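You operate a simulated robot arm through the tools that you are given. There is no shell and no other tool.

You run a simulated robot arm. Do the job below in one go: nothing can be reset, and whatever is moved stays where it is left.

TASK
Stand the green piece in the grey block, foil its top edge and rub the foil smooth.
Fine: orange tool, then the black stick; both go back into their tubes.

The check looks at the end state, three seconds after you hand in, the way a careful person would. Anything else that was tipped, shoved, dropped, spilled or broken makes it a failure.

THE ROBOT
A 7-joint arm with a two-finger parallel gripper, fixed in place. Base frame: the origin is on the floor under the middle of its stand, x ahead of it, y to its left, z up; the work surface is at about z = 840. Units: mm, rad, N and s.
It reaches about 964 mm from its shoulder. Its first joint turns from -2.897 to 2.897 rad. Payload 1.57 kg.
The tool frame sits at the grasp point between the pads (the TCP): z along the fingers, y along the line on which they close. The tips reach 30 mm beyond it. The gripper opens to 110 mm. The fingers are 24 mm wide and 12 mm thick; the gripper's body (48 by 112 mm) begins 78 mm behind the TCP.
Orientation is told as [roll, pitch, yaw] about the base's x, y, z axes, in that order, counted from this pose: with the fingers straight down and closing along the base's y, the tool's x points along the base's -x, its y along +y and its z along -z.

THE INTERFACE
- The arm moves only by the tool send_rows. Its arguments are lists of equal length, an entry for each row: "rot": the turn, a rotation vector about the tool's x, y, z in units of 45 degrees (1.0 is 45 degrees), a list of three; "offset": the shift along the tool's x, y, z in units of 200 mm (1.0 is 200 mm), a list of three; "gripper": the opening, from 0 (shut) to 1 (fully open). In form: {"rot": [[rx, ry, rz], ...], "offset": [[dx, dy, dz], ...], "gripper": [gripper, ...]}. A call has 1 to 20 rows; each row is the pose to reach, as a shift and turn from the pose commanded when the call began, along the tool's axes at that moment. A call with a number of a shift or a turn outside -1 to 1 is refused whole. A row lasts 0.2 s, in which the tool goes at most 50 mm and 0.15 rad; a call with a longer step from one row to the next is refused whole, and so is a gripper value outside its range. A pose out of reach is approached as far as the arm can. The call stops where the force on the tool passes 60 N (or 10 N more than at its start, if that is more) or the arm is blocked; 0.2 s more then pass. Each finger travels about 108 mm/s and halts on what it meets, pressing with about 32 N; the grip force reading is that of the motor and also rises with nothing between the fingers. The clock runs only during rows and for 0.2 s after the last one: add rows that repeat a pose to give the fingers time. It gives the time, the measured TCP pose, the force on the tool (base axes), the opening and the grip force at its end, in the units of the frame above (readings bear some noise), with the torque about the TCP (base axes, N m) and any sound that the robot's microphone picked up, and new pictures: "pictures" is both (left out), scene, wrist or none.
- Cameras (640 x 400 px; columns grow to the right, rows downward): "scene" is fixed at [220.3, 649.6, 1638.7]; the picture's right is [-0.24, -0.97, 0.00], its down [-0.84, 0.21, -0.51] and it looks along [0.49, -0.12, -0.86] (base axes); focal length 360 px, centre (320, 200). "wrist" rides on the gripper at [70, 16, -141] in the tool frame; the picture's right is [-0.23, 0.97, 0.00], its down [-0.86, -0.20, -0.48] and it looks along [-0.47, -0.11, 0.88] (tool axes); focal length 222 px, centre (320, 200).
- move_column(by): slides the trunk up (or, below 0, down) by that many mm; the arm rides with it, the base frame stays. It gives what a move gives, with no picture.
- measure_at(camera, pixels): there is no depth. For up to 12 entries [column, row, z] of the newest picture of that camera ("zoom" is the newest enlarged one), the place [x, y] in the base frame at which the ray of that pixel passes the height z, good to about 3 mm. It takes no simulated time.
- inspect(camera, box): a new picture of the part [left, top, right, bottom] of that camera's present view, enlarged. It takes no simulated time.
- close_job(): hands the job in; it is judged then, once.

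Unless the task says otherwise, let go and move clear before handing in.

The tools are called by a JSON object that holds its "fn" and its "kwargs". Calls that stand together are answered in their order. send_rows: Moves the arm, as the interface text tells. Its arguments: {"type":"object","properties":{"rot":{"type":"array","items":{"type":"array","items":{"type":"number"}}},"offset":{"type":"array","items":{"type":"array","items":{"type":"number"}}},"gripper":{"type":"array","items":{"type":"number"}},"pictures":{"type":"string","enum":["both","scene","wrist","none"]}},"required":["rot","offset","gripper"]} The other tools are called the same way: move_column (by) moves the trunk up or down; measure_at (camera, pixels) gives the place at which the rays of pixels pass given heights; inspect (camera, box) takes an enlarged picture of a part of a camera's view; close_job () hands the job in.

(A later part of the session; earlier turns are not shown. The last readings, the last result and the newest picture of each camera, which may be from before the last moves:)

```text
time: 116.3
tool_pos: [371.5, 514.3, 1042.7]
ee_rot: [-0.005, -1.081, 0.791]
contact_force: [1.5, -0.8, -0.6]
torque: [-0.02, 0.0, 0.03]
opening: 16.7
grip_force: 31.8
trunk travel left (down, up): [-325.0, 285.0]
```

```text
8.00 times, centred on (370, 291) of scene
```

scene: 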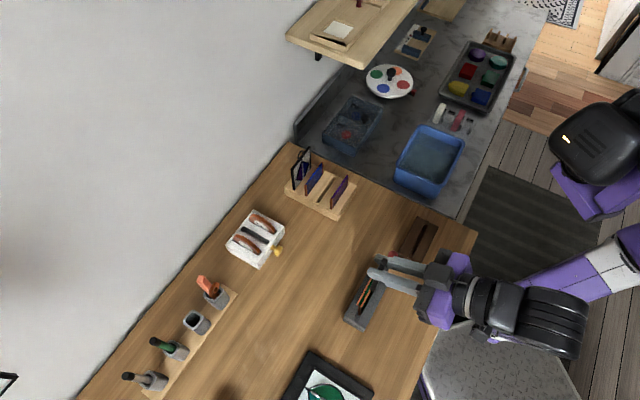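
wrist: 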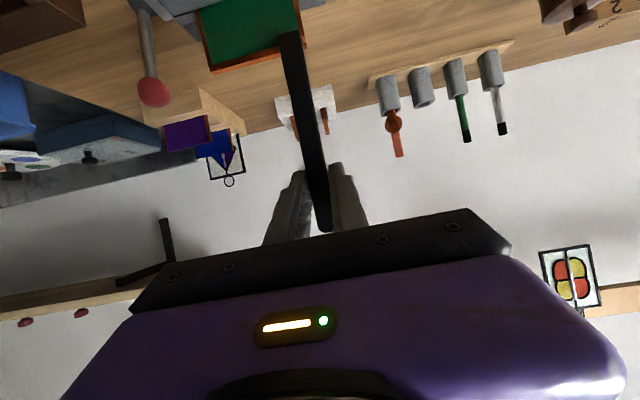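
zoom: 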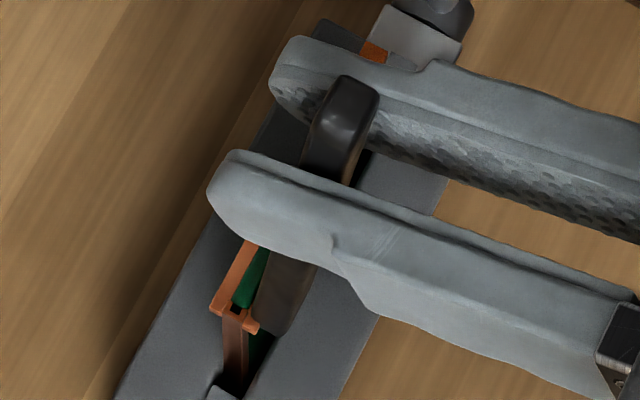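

Segments 2, 3 and 4 are now smooth; only segment 1 under the stick remains. I'll press in a little and rub back and forth there.

{"fn": "send_rows", "kwargs": {"rot": [[0, 0, 0], [0, 0, 0], [0, 0, 0], [0, 0, 0], [0, 0, 0], [0, 0, 0], [0, 0, 0], [0, 0, 0], [0, 0, 0], [0, 0, 0]], "offset": [[-0.0024, 0, 0.0044], [-0.0041, 0, 0.0077], [-0.0041, 0.02, 0.0077], [-0.0041, 0.035, 0.0077], [-0.0041, 0.015, 0.0077], [-0.0041, -0.005, 0.0077], [-0.0041, -0.025, 0.0077], [-0.0041, -0.005, 0.0077], [-0.0041, 0.015, 0.0077], [-0.0041, 0.035, 0.0077]], "gripper": [0, 0, 0, 0, 0, 0, 0, 0, 0, 0], "pictures": "wrist"}}

{"fn": "inspect", "kwargs": {"camera": "wrist", "box": [205, 10, 355, 95]}}

{"fn": "inspect", "kwargs": {"camera": "scene", "box": [350, 266, 390, 316]}}

```text
time: 118.5
tool_pos: [367.9, 520.4, 1043.6]
ee_rot: [-0.005, -1.082, 0.789]
contact_force: [-1.2, -3.8, -0.4]
torque: [-0.4, 0.21, -0.01]
opening: 16.8
grip_force: 31.5
trunk travel left (down, up): [-325.0, 285.0]
```

wrist: 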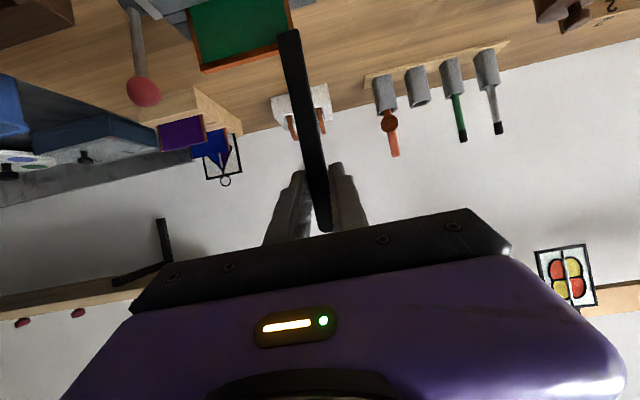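

```text
4.27 times, centred on (280, 52) of wrist
```

zoom: 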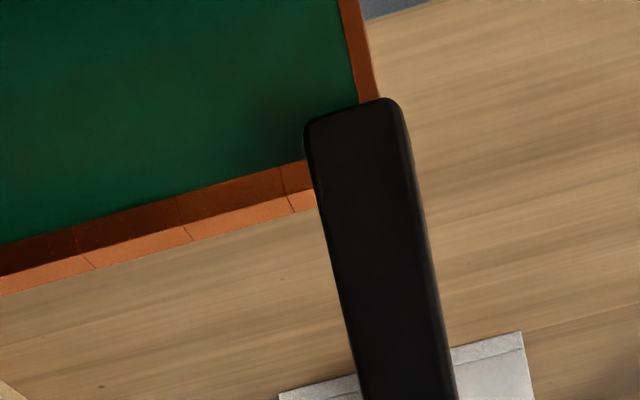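

```text
8.00 times, centred on (370, 291) of scene
```

zoom: 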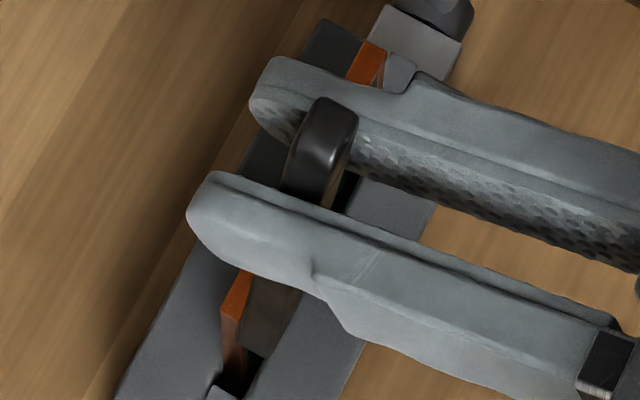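

Segment 1 is smooth as well; the near end now shows solid copper at (235,295). I'll back the stick away sideways, lift, and check the whole edge and the glass.

{"fn": "send_rows", "kwargs": {"rot": [[0, 0, 0], [0, 0, 0], [0, 0, 0], [0, 0, 0], [0, 0, 0], [0, 0, 0]], "offset": [[0.0094, 0, -0.0176], [0.0353, 0, -0.0662], [0.05, 0, -0.12], [-0.05, 0, -0.18], [-0.16, 0, -0.24], [-0.25, 0, -0.3]], "gripper": [0, 0, 0, 0, 0, 0], "pictures": "both"}}

{"fn": "inspect", "kwargs": {"camera": "scene", "box": [350, 262, 394, 316]}}

{"fn": "inspect", "kwargs": {"camera": "scene", "box": [335, 250, 415, 340]}}

```text
time: 119.9
tool_pos: [345.0, 502.0, 1115.2]
ee_rot: [-0.004, -1.08, 0.79]
contact_force: [1.6, -0.3, -0.7]
torque: [-0.01, 0.0, 0.03]
opening: 16.9
grip_force: 32.0
trunk travel left (down, up): [-325.0, 285.0]
```

scene: 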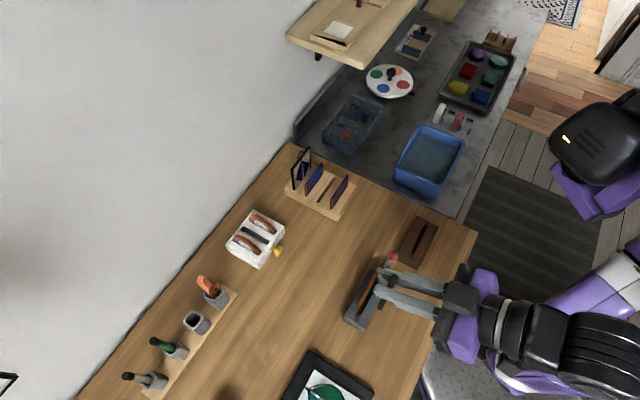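
wrist: 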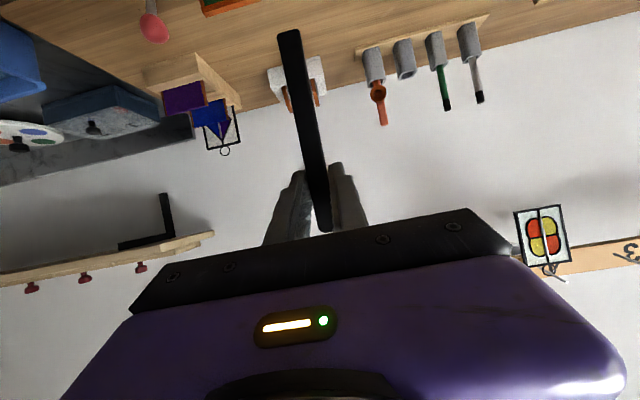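

```text
7.41 times, centred on (372, 289) of scene
```

zoom: 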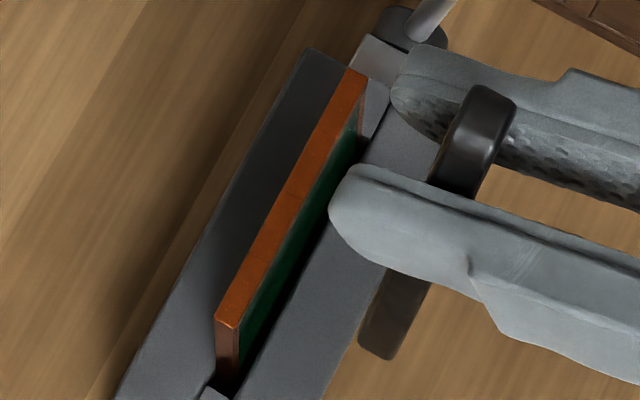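

```text
4.44 times, centred on (375, 295) of scene
```

zoom: 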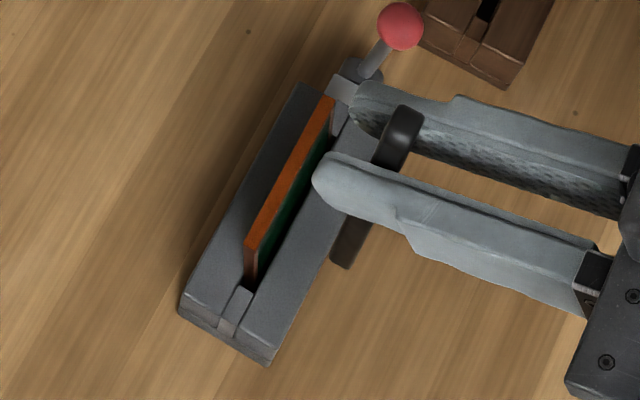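

The whole top edge is now smooth copper. The glass leans against the slot edge, which I'll straighten afterwards. First the stick goes back; I'll check how it sits in the grip.

{"fn": "inspect", "kwargs": {"camera": "wrist", "box": [265, 20, 325, 60]}}

{"fn": "inspect", "kwargs": {"camera": "wrist", "box": [280, 150, 360, 240]}}

{"fn": "inspect", "kwargs": {"camera": "scene", "box": [375, 265, 415, 315]}}

```text
10.00 times, centred on (295, 40) of wrist
```

zoom: 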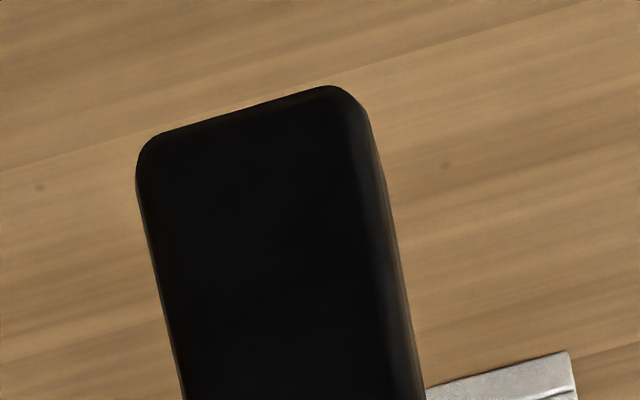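

```text
4.44 times, centred on (320, 195) of wrist
```

zoom: 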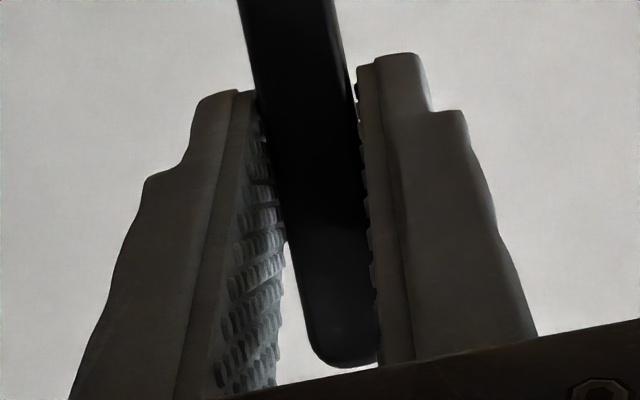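

```text
8.00 times, centred on (395, 290) of scene
```

zoom: 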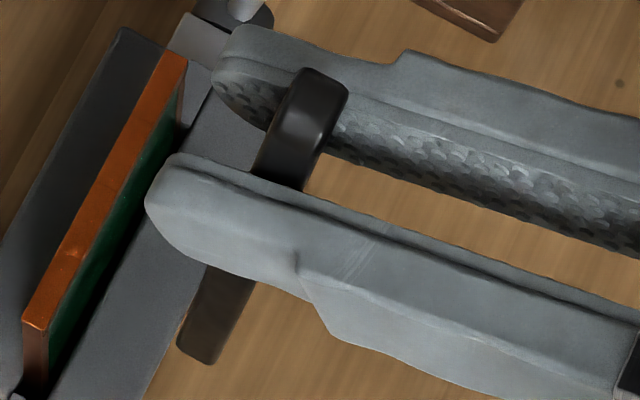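

The stick leans only 2–3° in the grip and the tube has ample clearance. I'll carry it back in front of its tube, staying high.

{"fn": "send_rows", "kwargs": {"rot": [[0, 0, 0], [0, 0, 0], [0, 0, 0], [0, 0, 0], [0, 0, 0], [0, 0, 0], [0, 0, 0]], "offset": [[-0.058, 0.135, 0.13], [-0.116, 0.27, 0.262], [-0.174, 0.4, 0.394], [-0.233, 0.535, 0.527], [-0.291, 0.67, 0.66], [-0.35, 0.8, 0.79], [-0.407, 0.935, 0.922]], "gripper": [0, 0, 0, 0, 0, 0, 0], "pictures": "both"}}

{"fn": "inspect", "kwargs": {"camera": "wrist", "box": [250, 20, 370, 110]}}

{"fn": "inspect", "kwargs": {"camera": "scene", "box": [170, 295, 220, 345]}}

```text
time: 121.5
tool_pos: [356.9, 772.1, 1101.2]
ee_rot: [-0.006, -1.08, 0.789]
contact_force: [-0.1, 0.3, 0.1]
torque: [0.01, -0.03, -0.03]
opening: 16.8
grip_force: 31.7
trunk travel left (down, up): [-325.0, 285.0]
```

scene: 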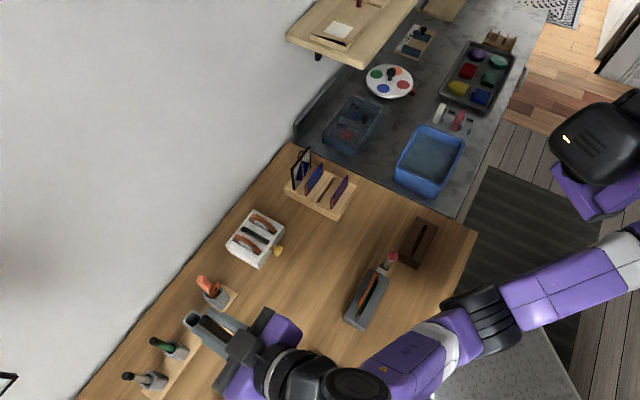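
wrist: 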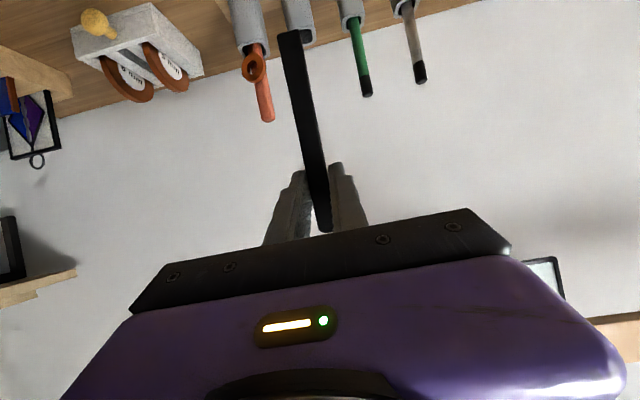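

```text
4.44 times, centred on (310, 65) of wrist
```

zoom: 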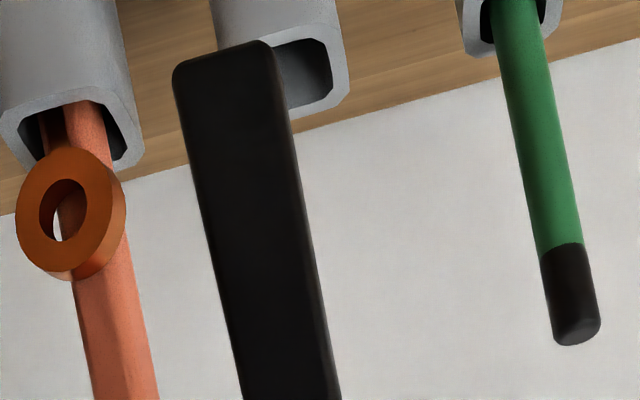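

```text
8.00 times, centred on (195, 320) of scene
```

zoom: 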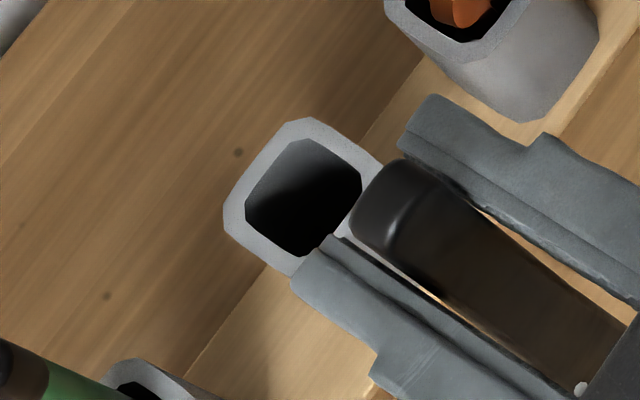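

{"fn": "measure_at", "kwargs": {"camera": "scene", "pixels": [[192.9, 319.6, 907.5], [192.9, 319.6, 907.5], [192.9, 319.6, 907.5], [192.9, 319.6, 907.5], [192.9, 319.6, 907.5], [192.9, 319.6, 907.5]]}}

{"fn": "measure_at", "kwargs": {"camera": "wrist", "pixels": [[293.5, 33, 976], [293.5, 33, 976], [293.5, 33, 976], [293.5, 33, 976], [319.5, 42, 907.5], [319.5, 42, 907.5], [319.5, 42, 907.5], [319.5, 42, 907.5]]}}

```text
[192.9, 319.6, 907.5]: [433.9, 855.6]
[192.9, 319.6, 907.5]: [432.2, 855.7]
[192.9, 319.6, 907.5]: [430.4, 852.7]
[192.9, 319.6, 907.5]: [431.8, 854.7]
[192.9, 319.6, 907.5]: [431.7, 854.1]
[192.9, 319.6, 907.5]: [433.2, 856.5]
```

```text
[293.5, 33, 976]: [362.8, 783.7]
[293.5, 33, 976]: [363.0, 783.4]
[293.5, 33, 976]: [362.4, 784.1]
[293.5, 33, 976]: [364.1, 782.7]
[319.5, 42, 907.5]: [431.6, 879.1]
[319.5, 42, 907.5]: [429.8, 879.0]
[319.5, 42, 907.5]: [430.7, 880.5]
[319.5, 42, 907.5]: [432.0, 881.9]
```

The tube mouth is at (432,855); the stick's end sits about 7.6 mm ahead of the TCP. I'll move above the tube at this height and check.

{"fn": "send_rows", "kwargs": {"rot": [[0, 0, 0], [0, 0, 0], [0, 0, 0], [0, 0, 0]], "offset": [[-0.08, 0.0225, 0.15], [-0.16, 0.0225, 0.3], [-0.245, 0.0225, 0.4597], [-0.245, 0.0225, 0.4597]], "gripper": [0, 0, 0, 0], "pictures": "both"}}

{"fn": "inspect", "kwargs": {"camera": "scene", "box": [150, 260, 230, 350]}}

{"fn": "inspect", "kwargs": {"camera": "wrist", "box": [240, 0, 360, 80]}}

```text
time: 122.5
tool_pos: [428.4, 851.4, 1102.0]
ee_rot: [-0.004, -1.081, 0.789]
contact_force: [-0.5, -0.1, -0.1]
torque: [-0.02, -0.02, 0.0]
opening: 16.7
grip_force: 32.1
trunk travel left (down, up): [-325.0, 285.0]
```

scene: 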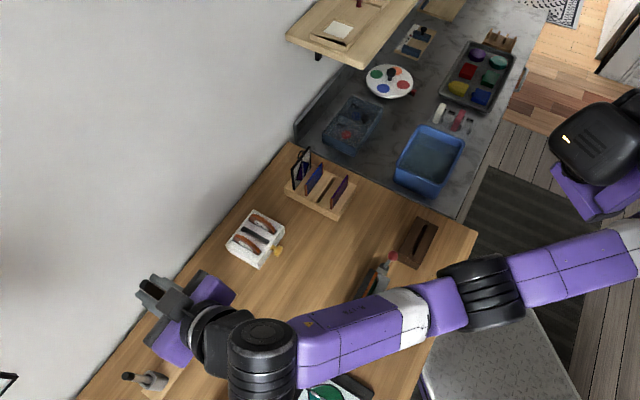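
wrist: 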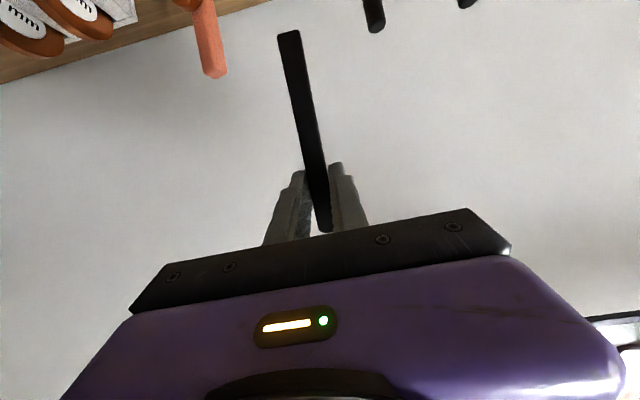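

```text
4.44 times, centred on (190, 305) of scene
```

zoom: 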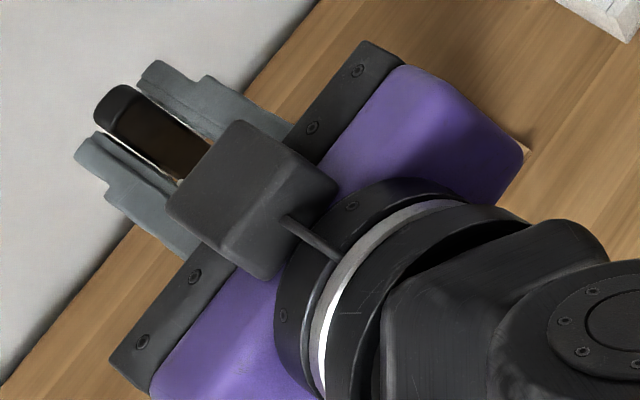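

```text
5.00 times, centred on (300, 40) of wrist
```

zoom: 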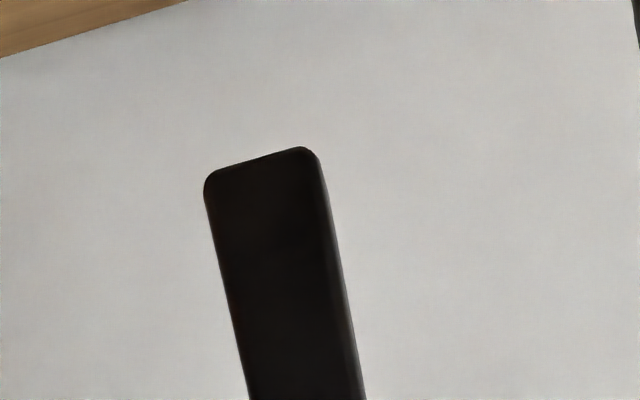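

The reading agrees with the original grasp position within about 2 mm and the tube has 6–8 mm clearance all round. I'm lowering in steps, watching for contact at the rim.

{"fn": "send_rows", "kwargs": {"rot": [[0, 0, 0], [0, 0, 0], [0, 0, 0], [0, 0, 0], [0, 0, 0], [0, 0, 0]], "offset": [[0.06, 0, 0.028], [0.13, 0, 0.064], [0.2, 0, 0.102], [0.267, 0, 0.138], [0.311, 0, 0.1615], [0.355, 0, 0.185]], "gripper": [0, 0, 0, 0, 0, 0], "pictures": "both"}}

{"fn": "inspect", "kwargs": {"camera": "scene", "box": [150, 270, 230, 360]}}

{"fn": "inspect", "kwargs": {"camera": "wrist", "box": [230, 0, 390, 100]}}

```text
time: 123.9
tool_pos: [425.0, 850.1, 1020.9]
ee_rot: [-0.005, -1.081, 0.789]
contact_force: [-0.1, -0.1, 0.0]
torque: [-0.03, 0.02, 0.0]
opening: 16.7
grip_force: 32.1
trunk travel left (down, up): [-325.0, 285.0]
```

scene: 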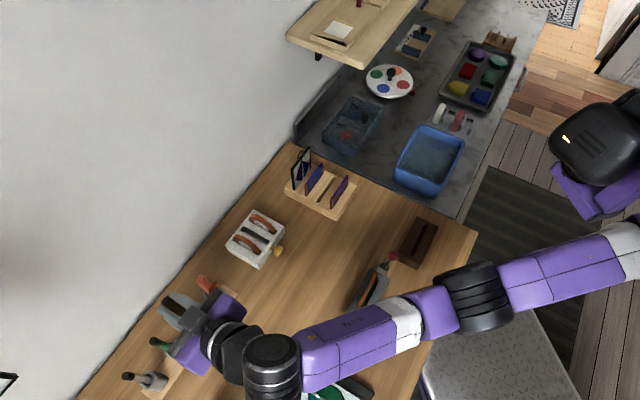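
wrist: 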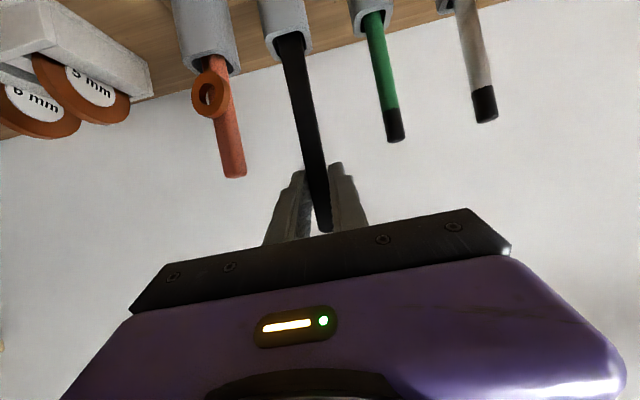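

```text
4.44 times, centred on (190, 315) of scene
```

zoom: 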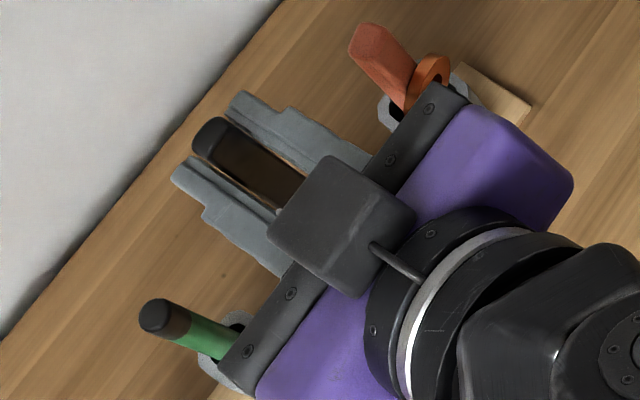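

```text
4.00 times, centred on (310, 50) of wrist
```

zoom: 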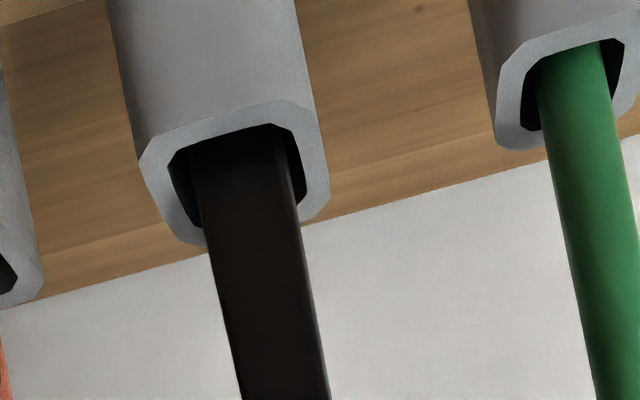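

The stick has entered its tube mouth cleanly. I'm lowering it to the floor of the tube.

{"fn": "send_rows", "kwargs": {"rot": [[0, 0, 0], [0, 0, 0], [0, 0, 0], [0, 0, 0], [0, 0, 0], [0, 0, 0]], "offset": [[0.0529, 0, 0.0282], [0.1059, 0, 0.0565], [0.1588, 0, 0.0847], [0.1897, 0, 0.1012], [0.2073, 0, 0.1106], [0.2206, 0, 0.1177]], "gripper": [0, 0, 0, 0, 0, 0], "pictures": "wrist"}}

{"fn": "inspect", "kwargs": {"camera": "wrist", "box": [230, 40, 390, 140]}}

```text
time: 125.3
tool_pos: [426.6, 851.6, 968.7]
ee_rot: [-0.004, -1.08, 0.79]
contact_force: [-0.6, 0.0, 0.3]
torque: [-0.02, 0.03, 0.02]
opening: 16.8
grip_force: 32.1
trunk travel left (down, up): [-325.0, 285.0]
```

wrist: 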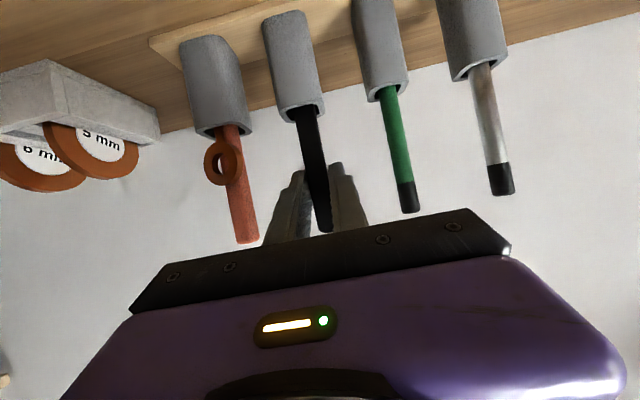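

```text
4.00 times, centred on (310, 90) of wrist
```

zoom: 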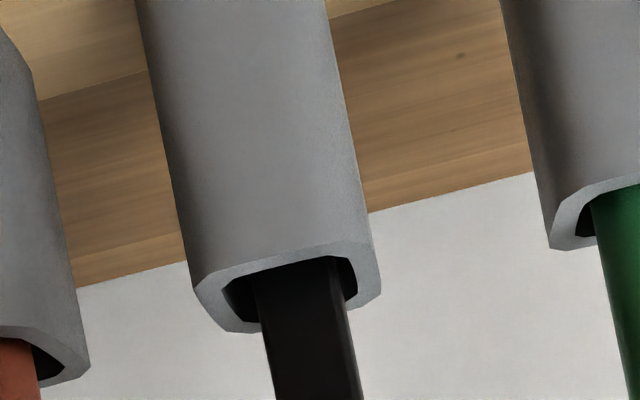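

No floor contact yet at z=969. I'll lower a few more millimetres gently.

{"fn": "send_rows", "kwargs": {"rot": [[0, 0, 0], [0, 0, 0], [0, 0, 0]], "offset": [[0.0088, 0, 0.0047], [0.0176, 0, 0.0094], [0.0243, 0, 0.013]], "gripper": [0, 0, 0], "pictures": "none"}}

```text
time: 126.1
tool_pos: [426.6, 851.2, 966.3]
ee_rot: [-0.003, -1.084, 0.788]
contact_force: [0.1, -0.4, 5.8]
torque: [-0.03, -0.16, -0.01]
opening: 16.6
grip_force: 31.9
trunk travel left (down, up): [-325.0, 285.0]
```

Floor contact at 5.8 N. I'm opening the fingers and backing out along the finger direction.

{"fn": "send_rows", "kwargs": {"rot": [[0, 0, 0], [0, 0, 0], [0, 0, 0], [0, 0, 0], [0, 0, 0], [0, 0, 0]], "offset": [[0, 0, 0], [0, 0, 0], [0, 0, -0.1], [0, 0, -0.25], [0, 0, -0.42], [0, 0, -0.6]], "gripper": [0.2, 0.38, 0.38, 0.38, 0.38, 0.38], "pictures": "both"}}

{"fn": "inspect", "kwargs": {"camera": "scene", "box": [120, 260, 240, 400]}}

{"fn": "inspect", "kwargs": {"camera": "wrist", "box": [210, 20, 430, 200]}}

```text
time: 127.5
tool_pos: [352.3, 774.7, 1018.5]
ee_rot: [-0.003, -1.082, 0.79]
contact_force: [-0.1, 0.9, 0.2]
torque: [-0.02, 0.0, -0.01]
opening: 41.8
grip_force: 0.0
trunk travel left (down, up): [-325.0, 285.0]
```

scene: 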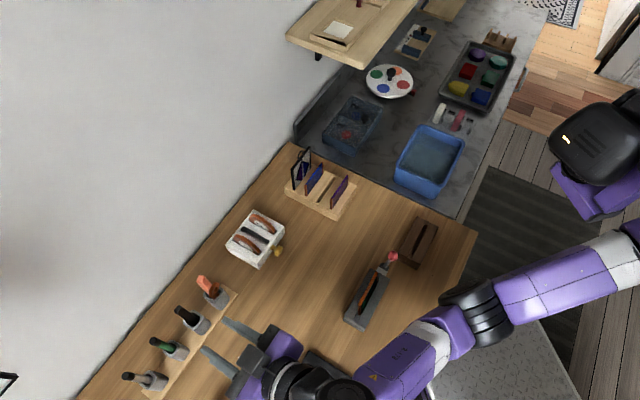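
wrist: 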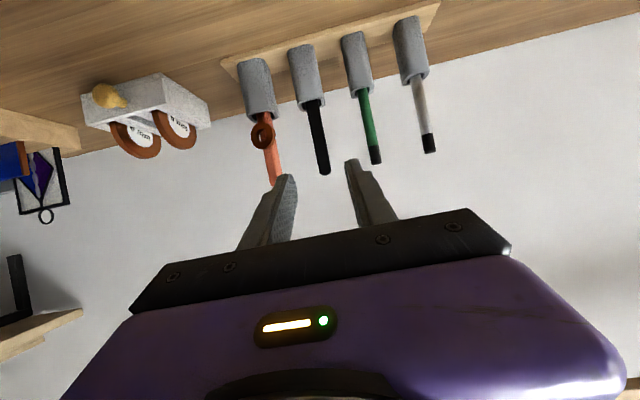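

```text
2.86 times, centred on (180, 330) of scene
```

zoom: 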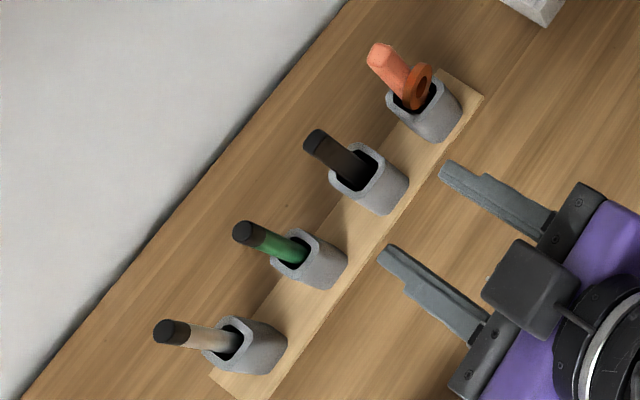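

```text
2.22 times, centred on (320, 110) of wrist
```

zoom: 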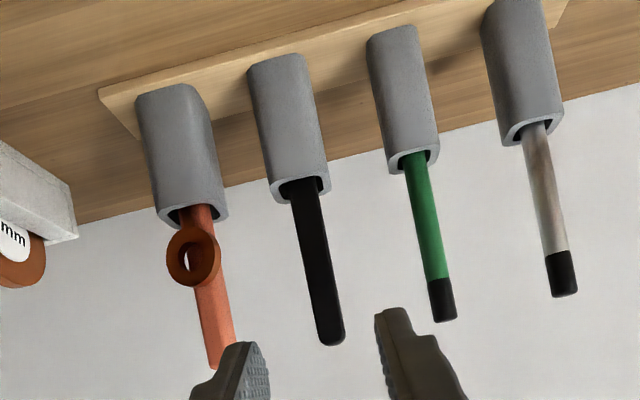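

Both tools are back in their tubes and all four stand properly. Now I'll move to look at the block and lever from the robot side at low height, to decide how to straighten and secure the piece.

{"fn": "send_rows", "kwargs": {"rot": [[0, 0, 0], [0, 0, 0], [0, 0, 0], [0, 0, 0], [0, 0, 0]], "offset": [[0.02, -0.15, -0.125], [0.04, -0.3, -0.25], [0.063, -0.45, -0.375], [0.085, -0.6, -0.5], [0.106, -0.75, -0.6235]], "gripper": [0.2, 0.1, 0, 0, 0], "pictures": "none"}}

{"fn": "send_rows", "kwargs": {"rot": [[0, 0, 0], [0, 0, 0], [0, 0, 0], [0, 0, 0], [0, 0, 0]], "offset": [[0.108, -0.149, -0.075], [0.216, -0.298, -0.15], [0.324, -0.447, -0.225], [0.432, -0.596, -0.3], [0.54, -0.745, -0.375]], "gripper": [0, 0, 0, 0, 0], "pictures": "both"}}

{"fn": "inspect", "kwargs": {"camera": "wrist", "box": [240, 60, 440, 220]}}

{"fn": "inspect", "kwargs": {"camera": "scene", "box": [345, 250, 405, 335]}}

```text
time: 128.7
tool_pos: [371.9, 585.0, 1059.3]
ee_rot: [-0.003, -1.081, 0.789]
contact_force: [0.1, 0.1, -0.2]
torque: [0.0, -0.01, 0.0]
opening: 0.0
grip_force: 21.4
trunk travel left (down, up): [-325.0, 285.0]
```

```text
time: 129.9
tool_pos: [390.4, 420.8, 995.0]
ee_rot: [-0.003, -1.081, 0.789]
contact_force: [-0.5, 0.8, 0.3]
torque: [-0.02, 0.02, -0.02]
opening: 0.1
grip_force: 21.5
out of reach, approached as far as the arm can: row 5
trunk travel left (down, up): [-325.0, 285.0]
```

scene: 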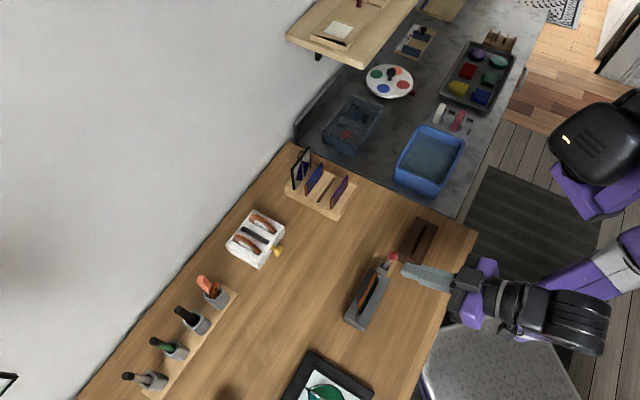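
wrist: 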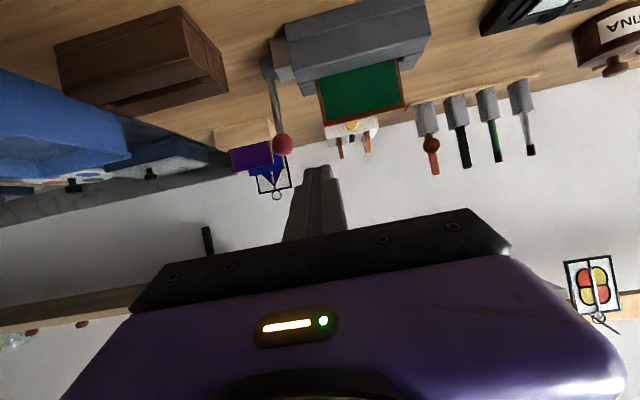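

```text
2.50 times, centred on (340, 140) of wrist
```

zoom: 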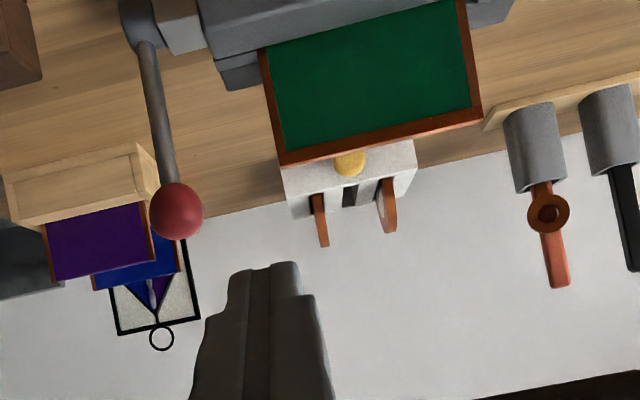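

```text
4.71 times, centred on (375, 292) of scene
```

zoom: 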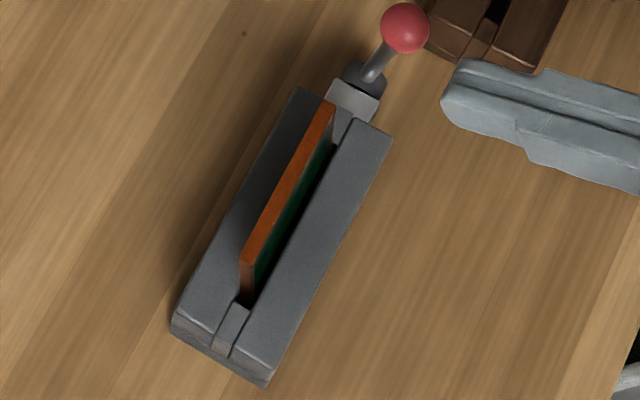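

{"fn": "inspect", "kwargs": {"camera": "wrist", "box": [250, 0, 350, 75]}}

{"fn": "inspect", "kwargs": {"camera": "wrist", "box": [300, 0, 440, 90]}}

{"fn": "inspect", "kwargs": {"camera": "scene", "box": [345, 300, 385, 340]}}

{"fn": "inspect", "kwargs": {"camera": "scene", "box": [365, 250, 405, 290]}}

```text
5.33 times, centred on (300, 38) of wrist
```

zoom: 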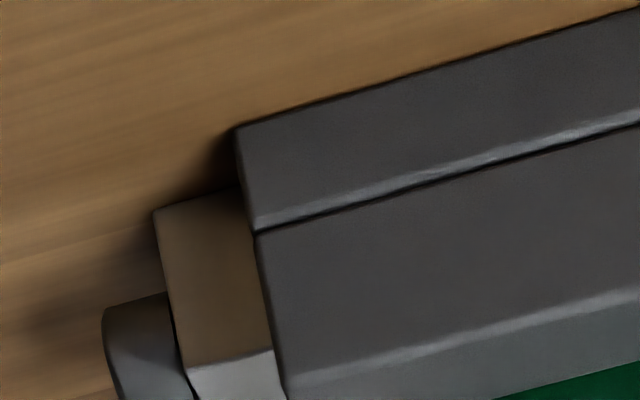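

```text
4.44 times, centred on (370, 45) of wrist
```

zoom: 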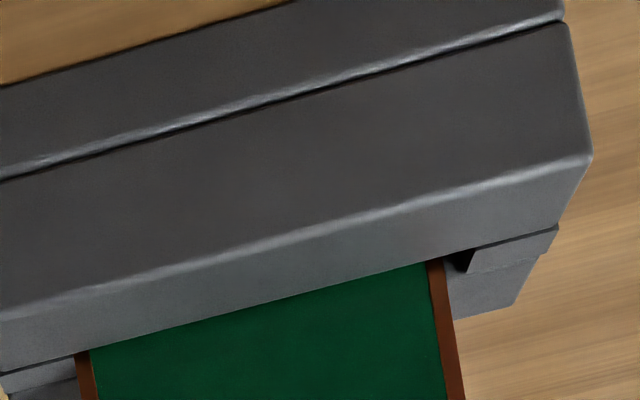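

```text
10.00 times, centred on (365, 320) of scene
```

zoom: 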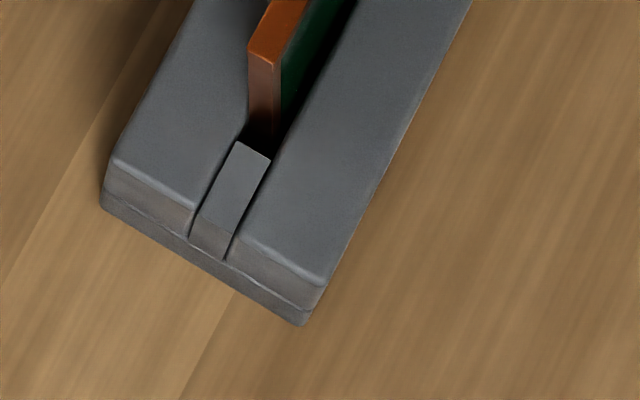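

```text
10.00 times, centred on (385, 270) of scene
```

zoom: 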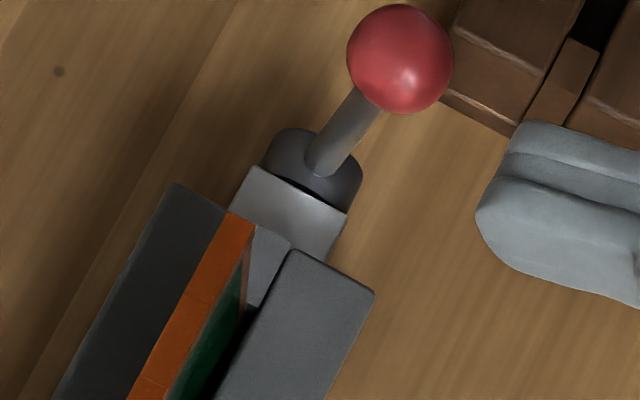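

The slot jaws look like fixed parts, and the piece rests leaning against one side. I'll raise the trunk again and turn the gripper upright, so I can set the glass straight by using the two fingers as a gentle gate.

{"fn": "move_column", "kwargs": {"by": 80}}

{"fn": "send_rows", "kwargs": {"rot": [[0, 0.17, 0], [0, 0.34, 0], [0, 0.51, 0], [0, 0.68, 0], [0, 0.85, 0], [0, 1.0, 0]], "offset": [[0, 0, 0], [0, 0, 0], [0, 0, 0], [0, 0, 0], [0, 0, 0], [0, 0, 0]], "gripper": [0.3, 0.3, 0.3, 0.3, 0.3, 0.3], "pictures": "none"}}

{"fn": "send_rows", "kwargs": {"rot": [[0, 0.17, 0], [0, 0.34, 0], [0, 0.376, 0], [0, 0.376, 0]], "offset": [[0, 0, 0], [0, 0, 0], [0, 0, 0], [0, 0, 0]], "gripper": [0.3, 0.3, 0.3, 0.3], "pictures": "both"}}

```text
time: 131.0
tool_pos: [391.6, 421.6, 1074.9]
ee_rot: [-0.006, -1.08, 0.791]
contact_force: [-0.6, 0.5, 0.3]
torque: [0.0, 0.03, 0.03]
opening: 0.2
grip_force: 20.8
trunk travel left (down, up): [-405.0, 205.0]
```

```text
time: 132.4
tool_pos: [388.2, 421.9, 1074.2]
ee_rot: [-0.005, -0.294, 0.786]
contact_force: [-0.3, 0.5, -0.1]
torque: [0.02, 0.01, 0.02]
opening: 32.9
grip_force: 0.1
trunk travel left (down, up): [-405.0, 205.0]
```

```text
time: 133.4
tool_pos: [389.4, 420.8, 1075.2]
ee_rot: [-0.003, -0.001, 0.785]
contact_force: [-0.3, 0.2, -0.8]
torque: [-0.04, 0.0, 0.02]
opening: 33.1
grip_force: 0.0
trunk travel left (down, up): [-405.0, 205.0]
```

scene: 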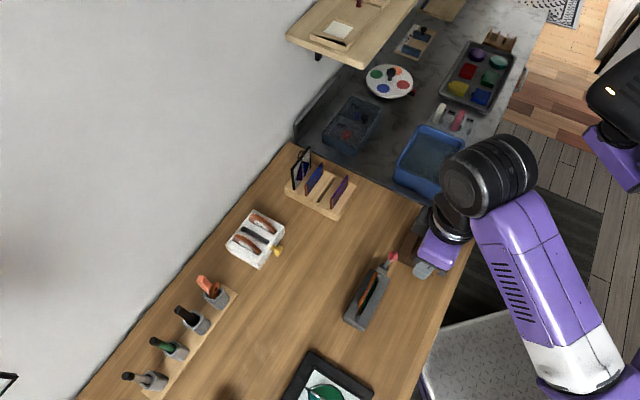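
wrist: 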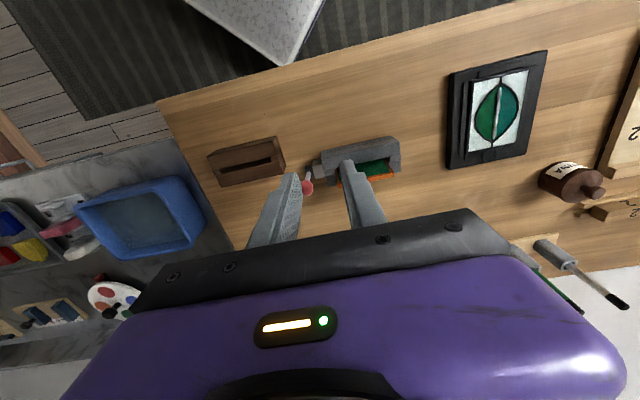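

Gripper is upright again. I'm yawing back to -45° in two steps while moving above the block.

{"fn": "send_rows", "kwargs": {"rot": [[0, 0, 0.17], [0, 0, 0.34], [0, 0, 0.51], [0, 0, 0.68], [0, 0, 0.85], [0, 0, 1.0]], "offset": [[0, 0, 0], [0, 0, 0], [0, 0, 0], [0, 0, 0], [0, 0, 0], [0, 0, 0]], "gripper": [0.3, 0.3, 0.3, 0.3, 0.3, 0.3], "pictures": "none"}}

{"fn": "send_rows", "kwargs": {"rot": [[0, 0, 0.17], [0, 0, 0.34], [0, 0, 0.51], [0, 0, 0.68], [0, 0, 0.85], [0, 0, 1.0]], "offset": [[-0.01, 0.06, 0], [-0.02, 0.12, 0], [-0.03, 0.19, 0], [-0.04, 0.26, 0], [-0.05, 0.33, 0], [-0.05, 0.395, 0]], "gripper": [0.3, 0.3, 0.3, 0.3, 0.3, 0.3], "pictures": "both"}}

{"fn": "inspect", "kwargs": {"camera": "wrist", "box": [250, 40, 370, 180]}}

```text
time: 134.8
tool_pos: [389.4, 420.9, 1074.3]
ee_rot: [-0.002, -0.001, -0.003]
contact_force: [0.3, 0.4, 0.4]
torque: [-0.02, -0.01, -0.01]
opening: 33.0
grip_force: 0.0
trunk travel left (down, up): [-405.0, 205.0]
```

```text
time: 136.2
tool_pos: [400.3, 500.2, 1073.6]
ee_rot: [0.0, -0.003, -0.789]
contact_force: [0.7, -0.1, 0.2]
torque: [-0.02, 0.0, 0.02]
opening: 33.1
grip_force: 0.2
trunk travel left (down, up): [-405.0, 205.0]
```

scene: 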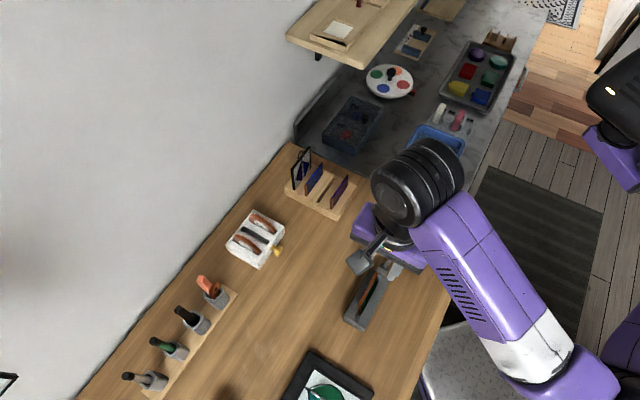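
wrist: 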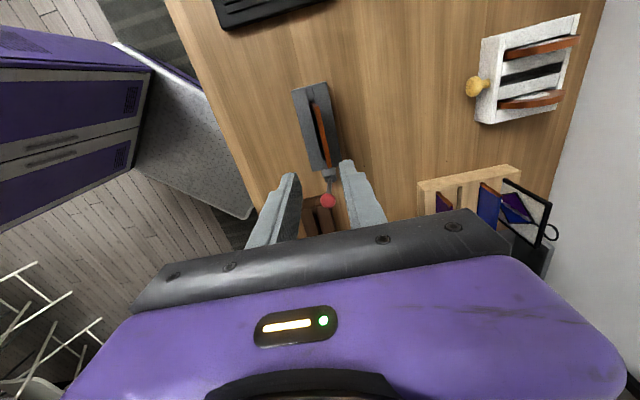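

```text
2.86 times, centred on (310, 110) of wrist
```

zoom: 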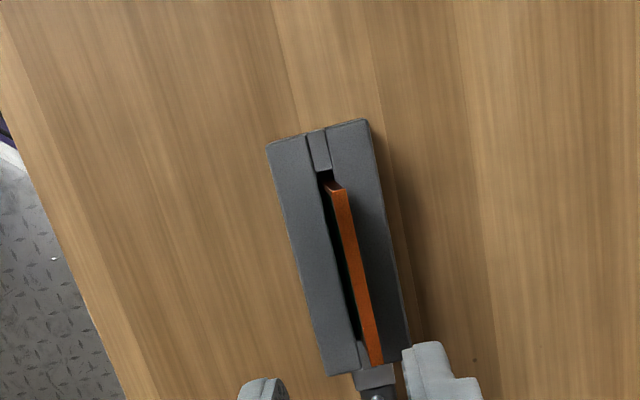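

{"fn": "inspect", "kwargs": {"camera": "wrist", "box": [285, 75, 345, 115]}}

{"fn": "inspect", "kwargs": {"camera": "wrist", "box": [290, 120, 350, 185]}}

```text
10.00 times, centred on (315, 95) of wrist
```

zoom: 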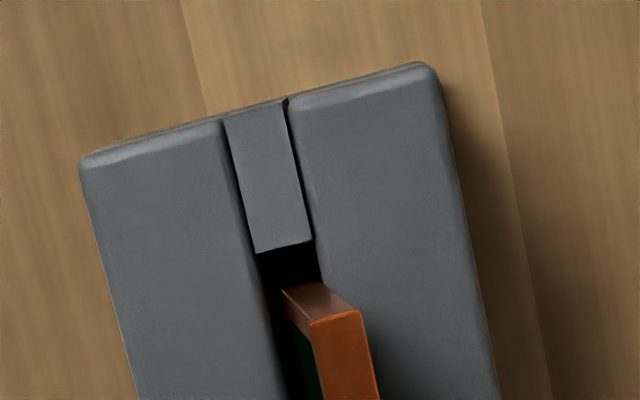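

```text
6.15 times, centred on (320, 152) of wrist
```

zoom: 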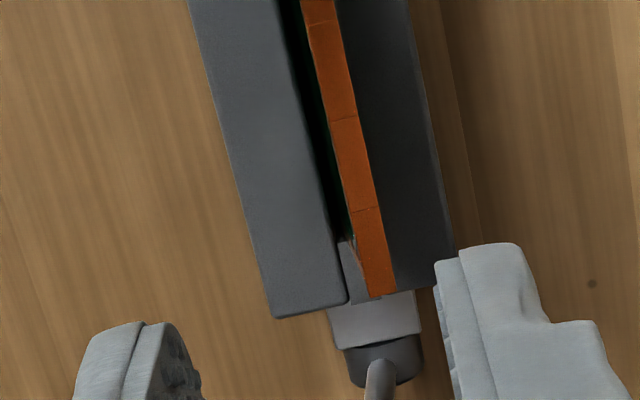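

From above, the smoothed copper top is clear and the glass leans toward +l. I'll centre on the slot and descend with the fingers 33 mm apart, pausing just above the glass top.

{"fn": "send_rows", "kwargs": {"rot": [[0, 0, 0], [0, 0, 0], [0, 0, 0], [0, 0, 0]], "offset": [[0, -0.009, 0.15], [0, -0.009, 0.3], [0, -0.009, 0.45], [0, -0.009, 0.54]], "gripper": [0.3, 0.3, 0.3, 0.3], "pictures": "both"}}

{"fn": "inspect", "kwargs": {"camera": "wrist", "box": [255, 90, 385, 215]}}

{"fn": "inspect", "kwargs": {"camera": "scene", "box": [340, 260, 400, 330]}}

```text
time: 137.2
tool_pos: [398.9, 498.9, 967.9]
ee_rot: [0.0, -0.003, -0.786]
contact_force: [0.3, 0.0, -0.8]
torque: [0.03, -0.04, -0.01]
opening: 32.8
grip_force: 0.1
trunk travel left (down, up): [-405.0, 205.0]
```

scene: 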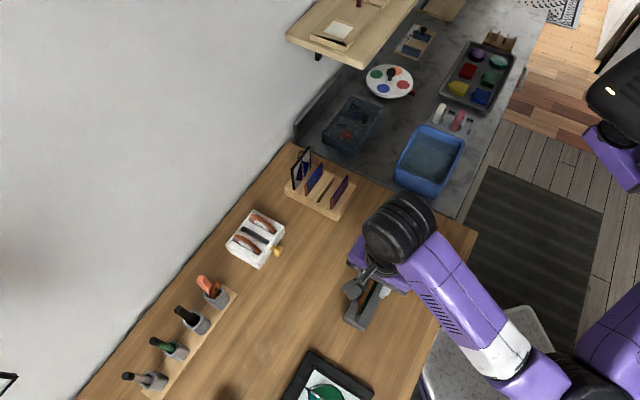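
wrist: 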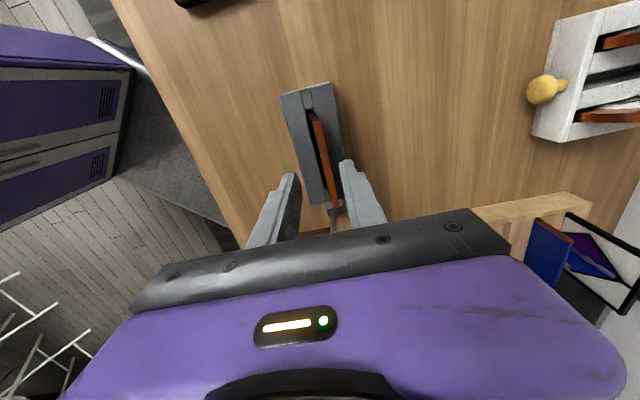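

```text
3.20 times, centred on (320, 152) of wrist
```

zoom: 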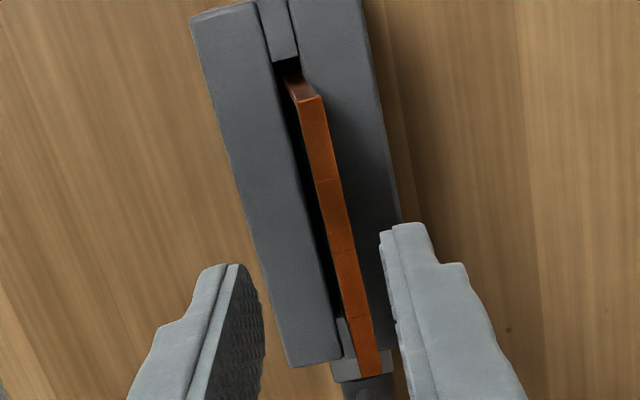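

```text
5.71 times, centred on (370, 295) of scene
```

zoom: 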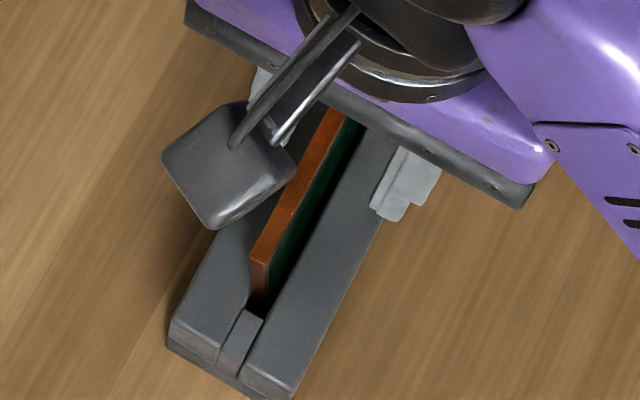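

The glass stands between the open fingers. I'm descending to tips just above the block and then closing slowly only to about 7.5 mm, so the fingers act as a gate without squeezing.

{"fn": "send_rows", "kwargs": {"rot": [[0, 0, 0], [0, 0, 0], [0, 0, 0], [0, 0, 0], [0, 0, 0], [0, 0, 0], [0, 0, 0], [0, 0, 0], [0, 0, 0], [0, 0, 0], [0, 0, 0], [0, 0, 0], [0, 0, 0]], "offset": [[0, 0, 0.1], [0, 0, 0.2], [0, 0, 0.245], [0, 0, 0.245], [0, 0, 0.245], [0, 0, 0.245], [0, 0, 0.245], [0, 0, 0.245], [0, 0, 0.245], [0, 0, 0.245], [0, 0, 0.245], [0, 0, 0.245], [0, 0, 0.245]], "gripper": [0.3, 0.3, 0.3, 0.26, 0.22, 0.18, 0.15, 0.125, 0.105, 0.09, 0.08, 0.07, 0.07], "pictures": "both"}}

{"fn": "inspect", "kwargs": {"camera": "wrist", "box": [255, 90, 385, 215]}}

{"fn": "inspect", "kwargs": {"camera": "scene", "box": [340, 260, 400, 330]}}

```text
time: 140.0
tool_pos: [399.7, 499.3, 917.8]
ee_rot: [0.001, -0.003, -0.786]
contact_force: [-0.1, 0.0, -1.0]
torque: [-0.01, -0.01, -0.01]
opening: 7.7
grip_force: 0.0
trunk travel left (down, up): [-405.0, 205.0]
```

scene: 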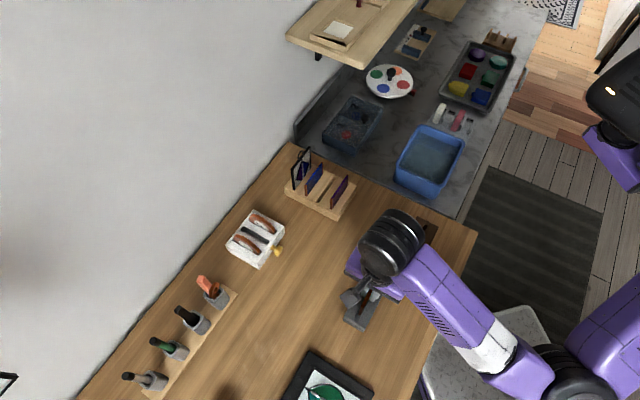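
wrist: 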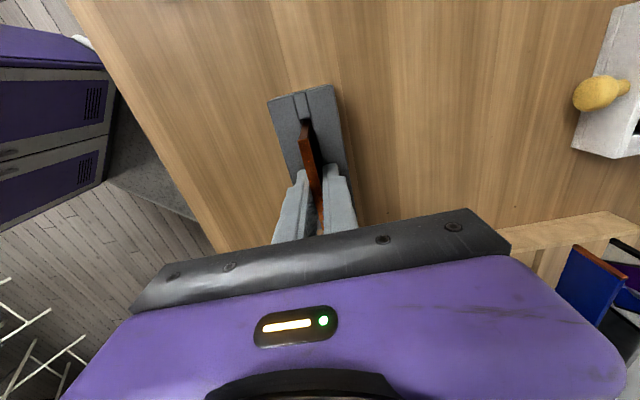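

```text
3.20 times, centred on (320, 152) of wrist
```

zoom: 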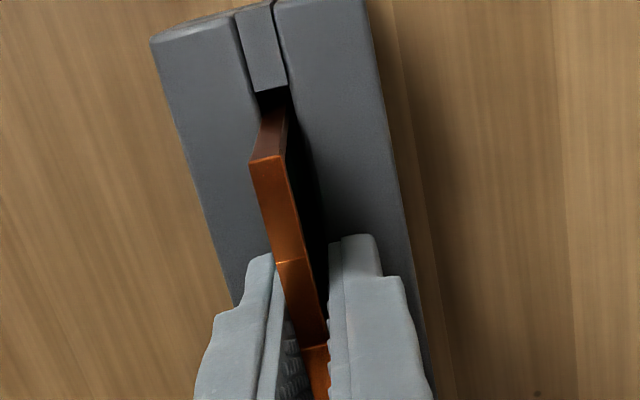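

```text
5.71 times, centred on (370, 295) of scene
```

zoom: 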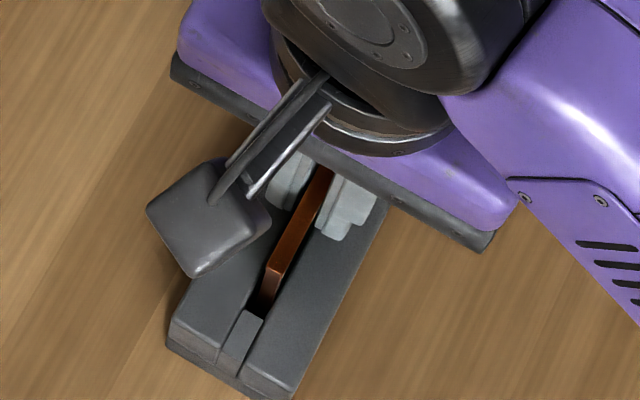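

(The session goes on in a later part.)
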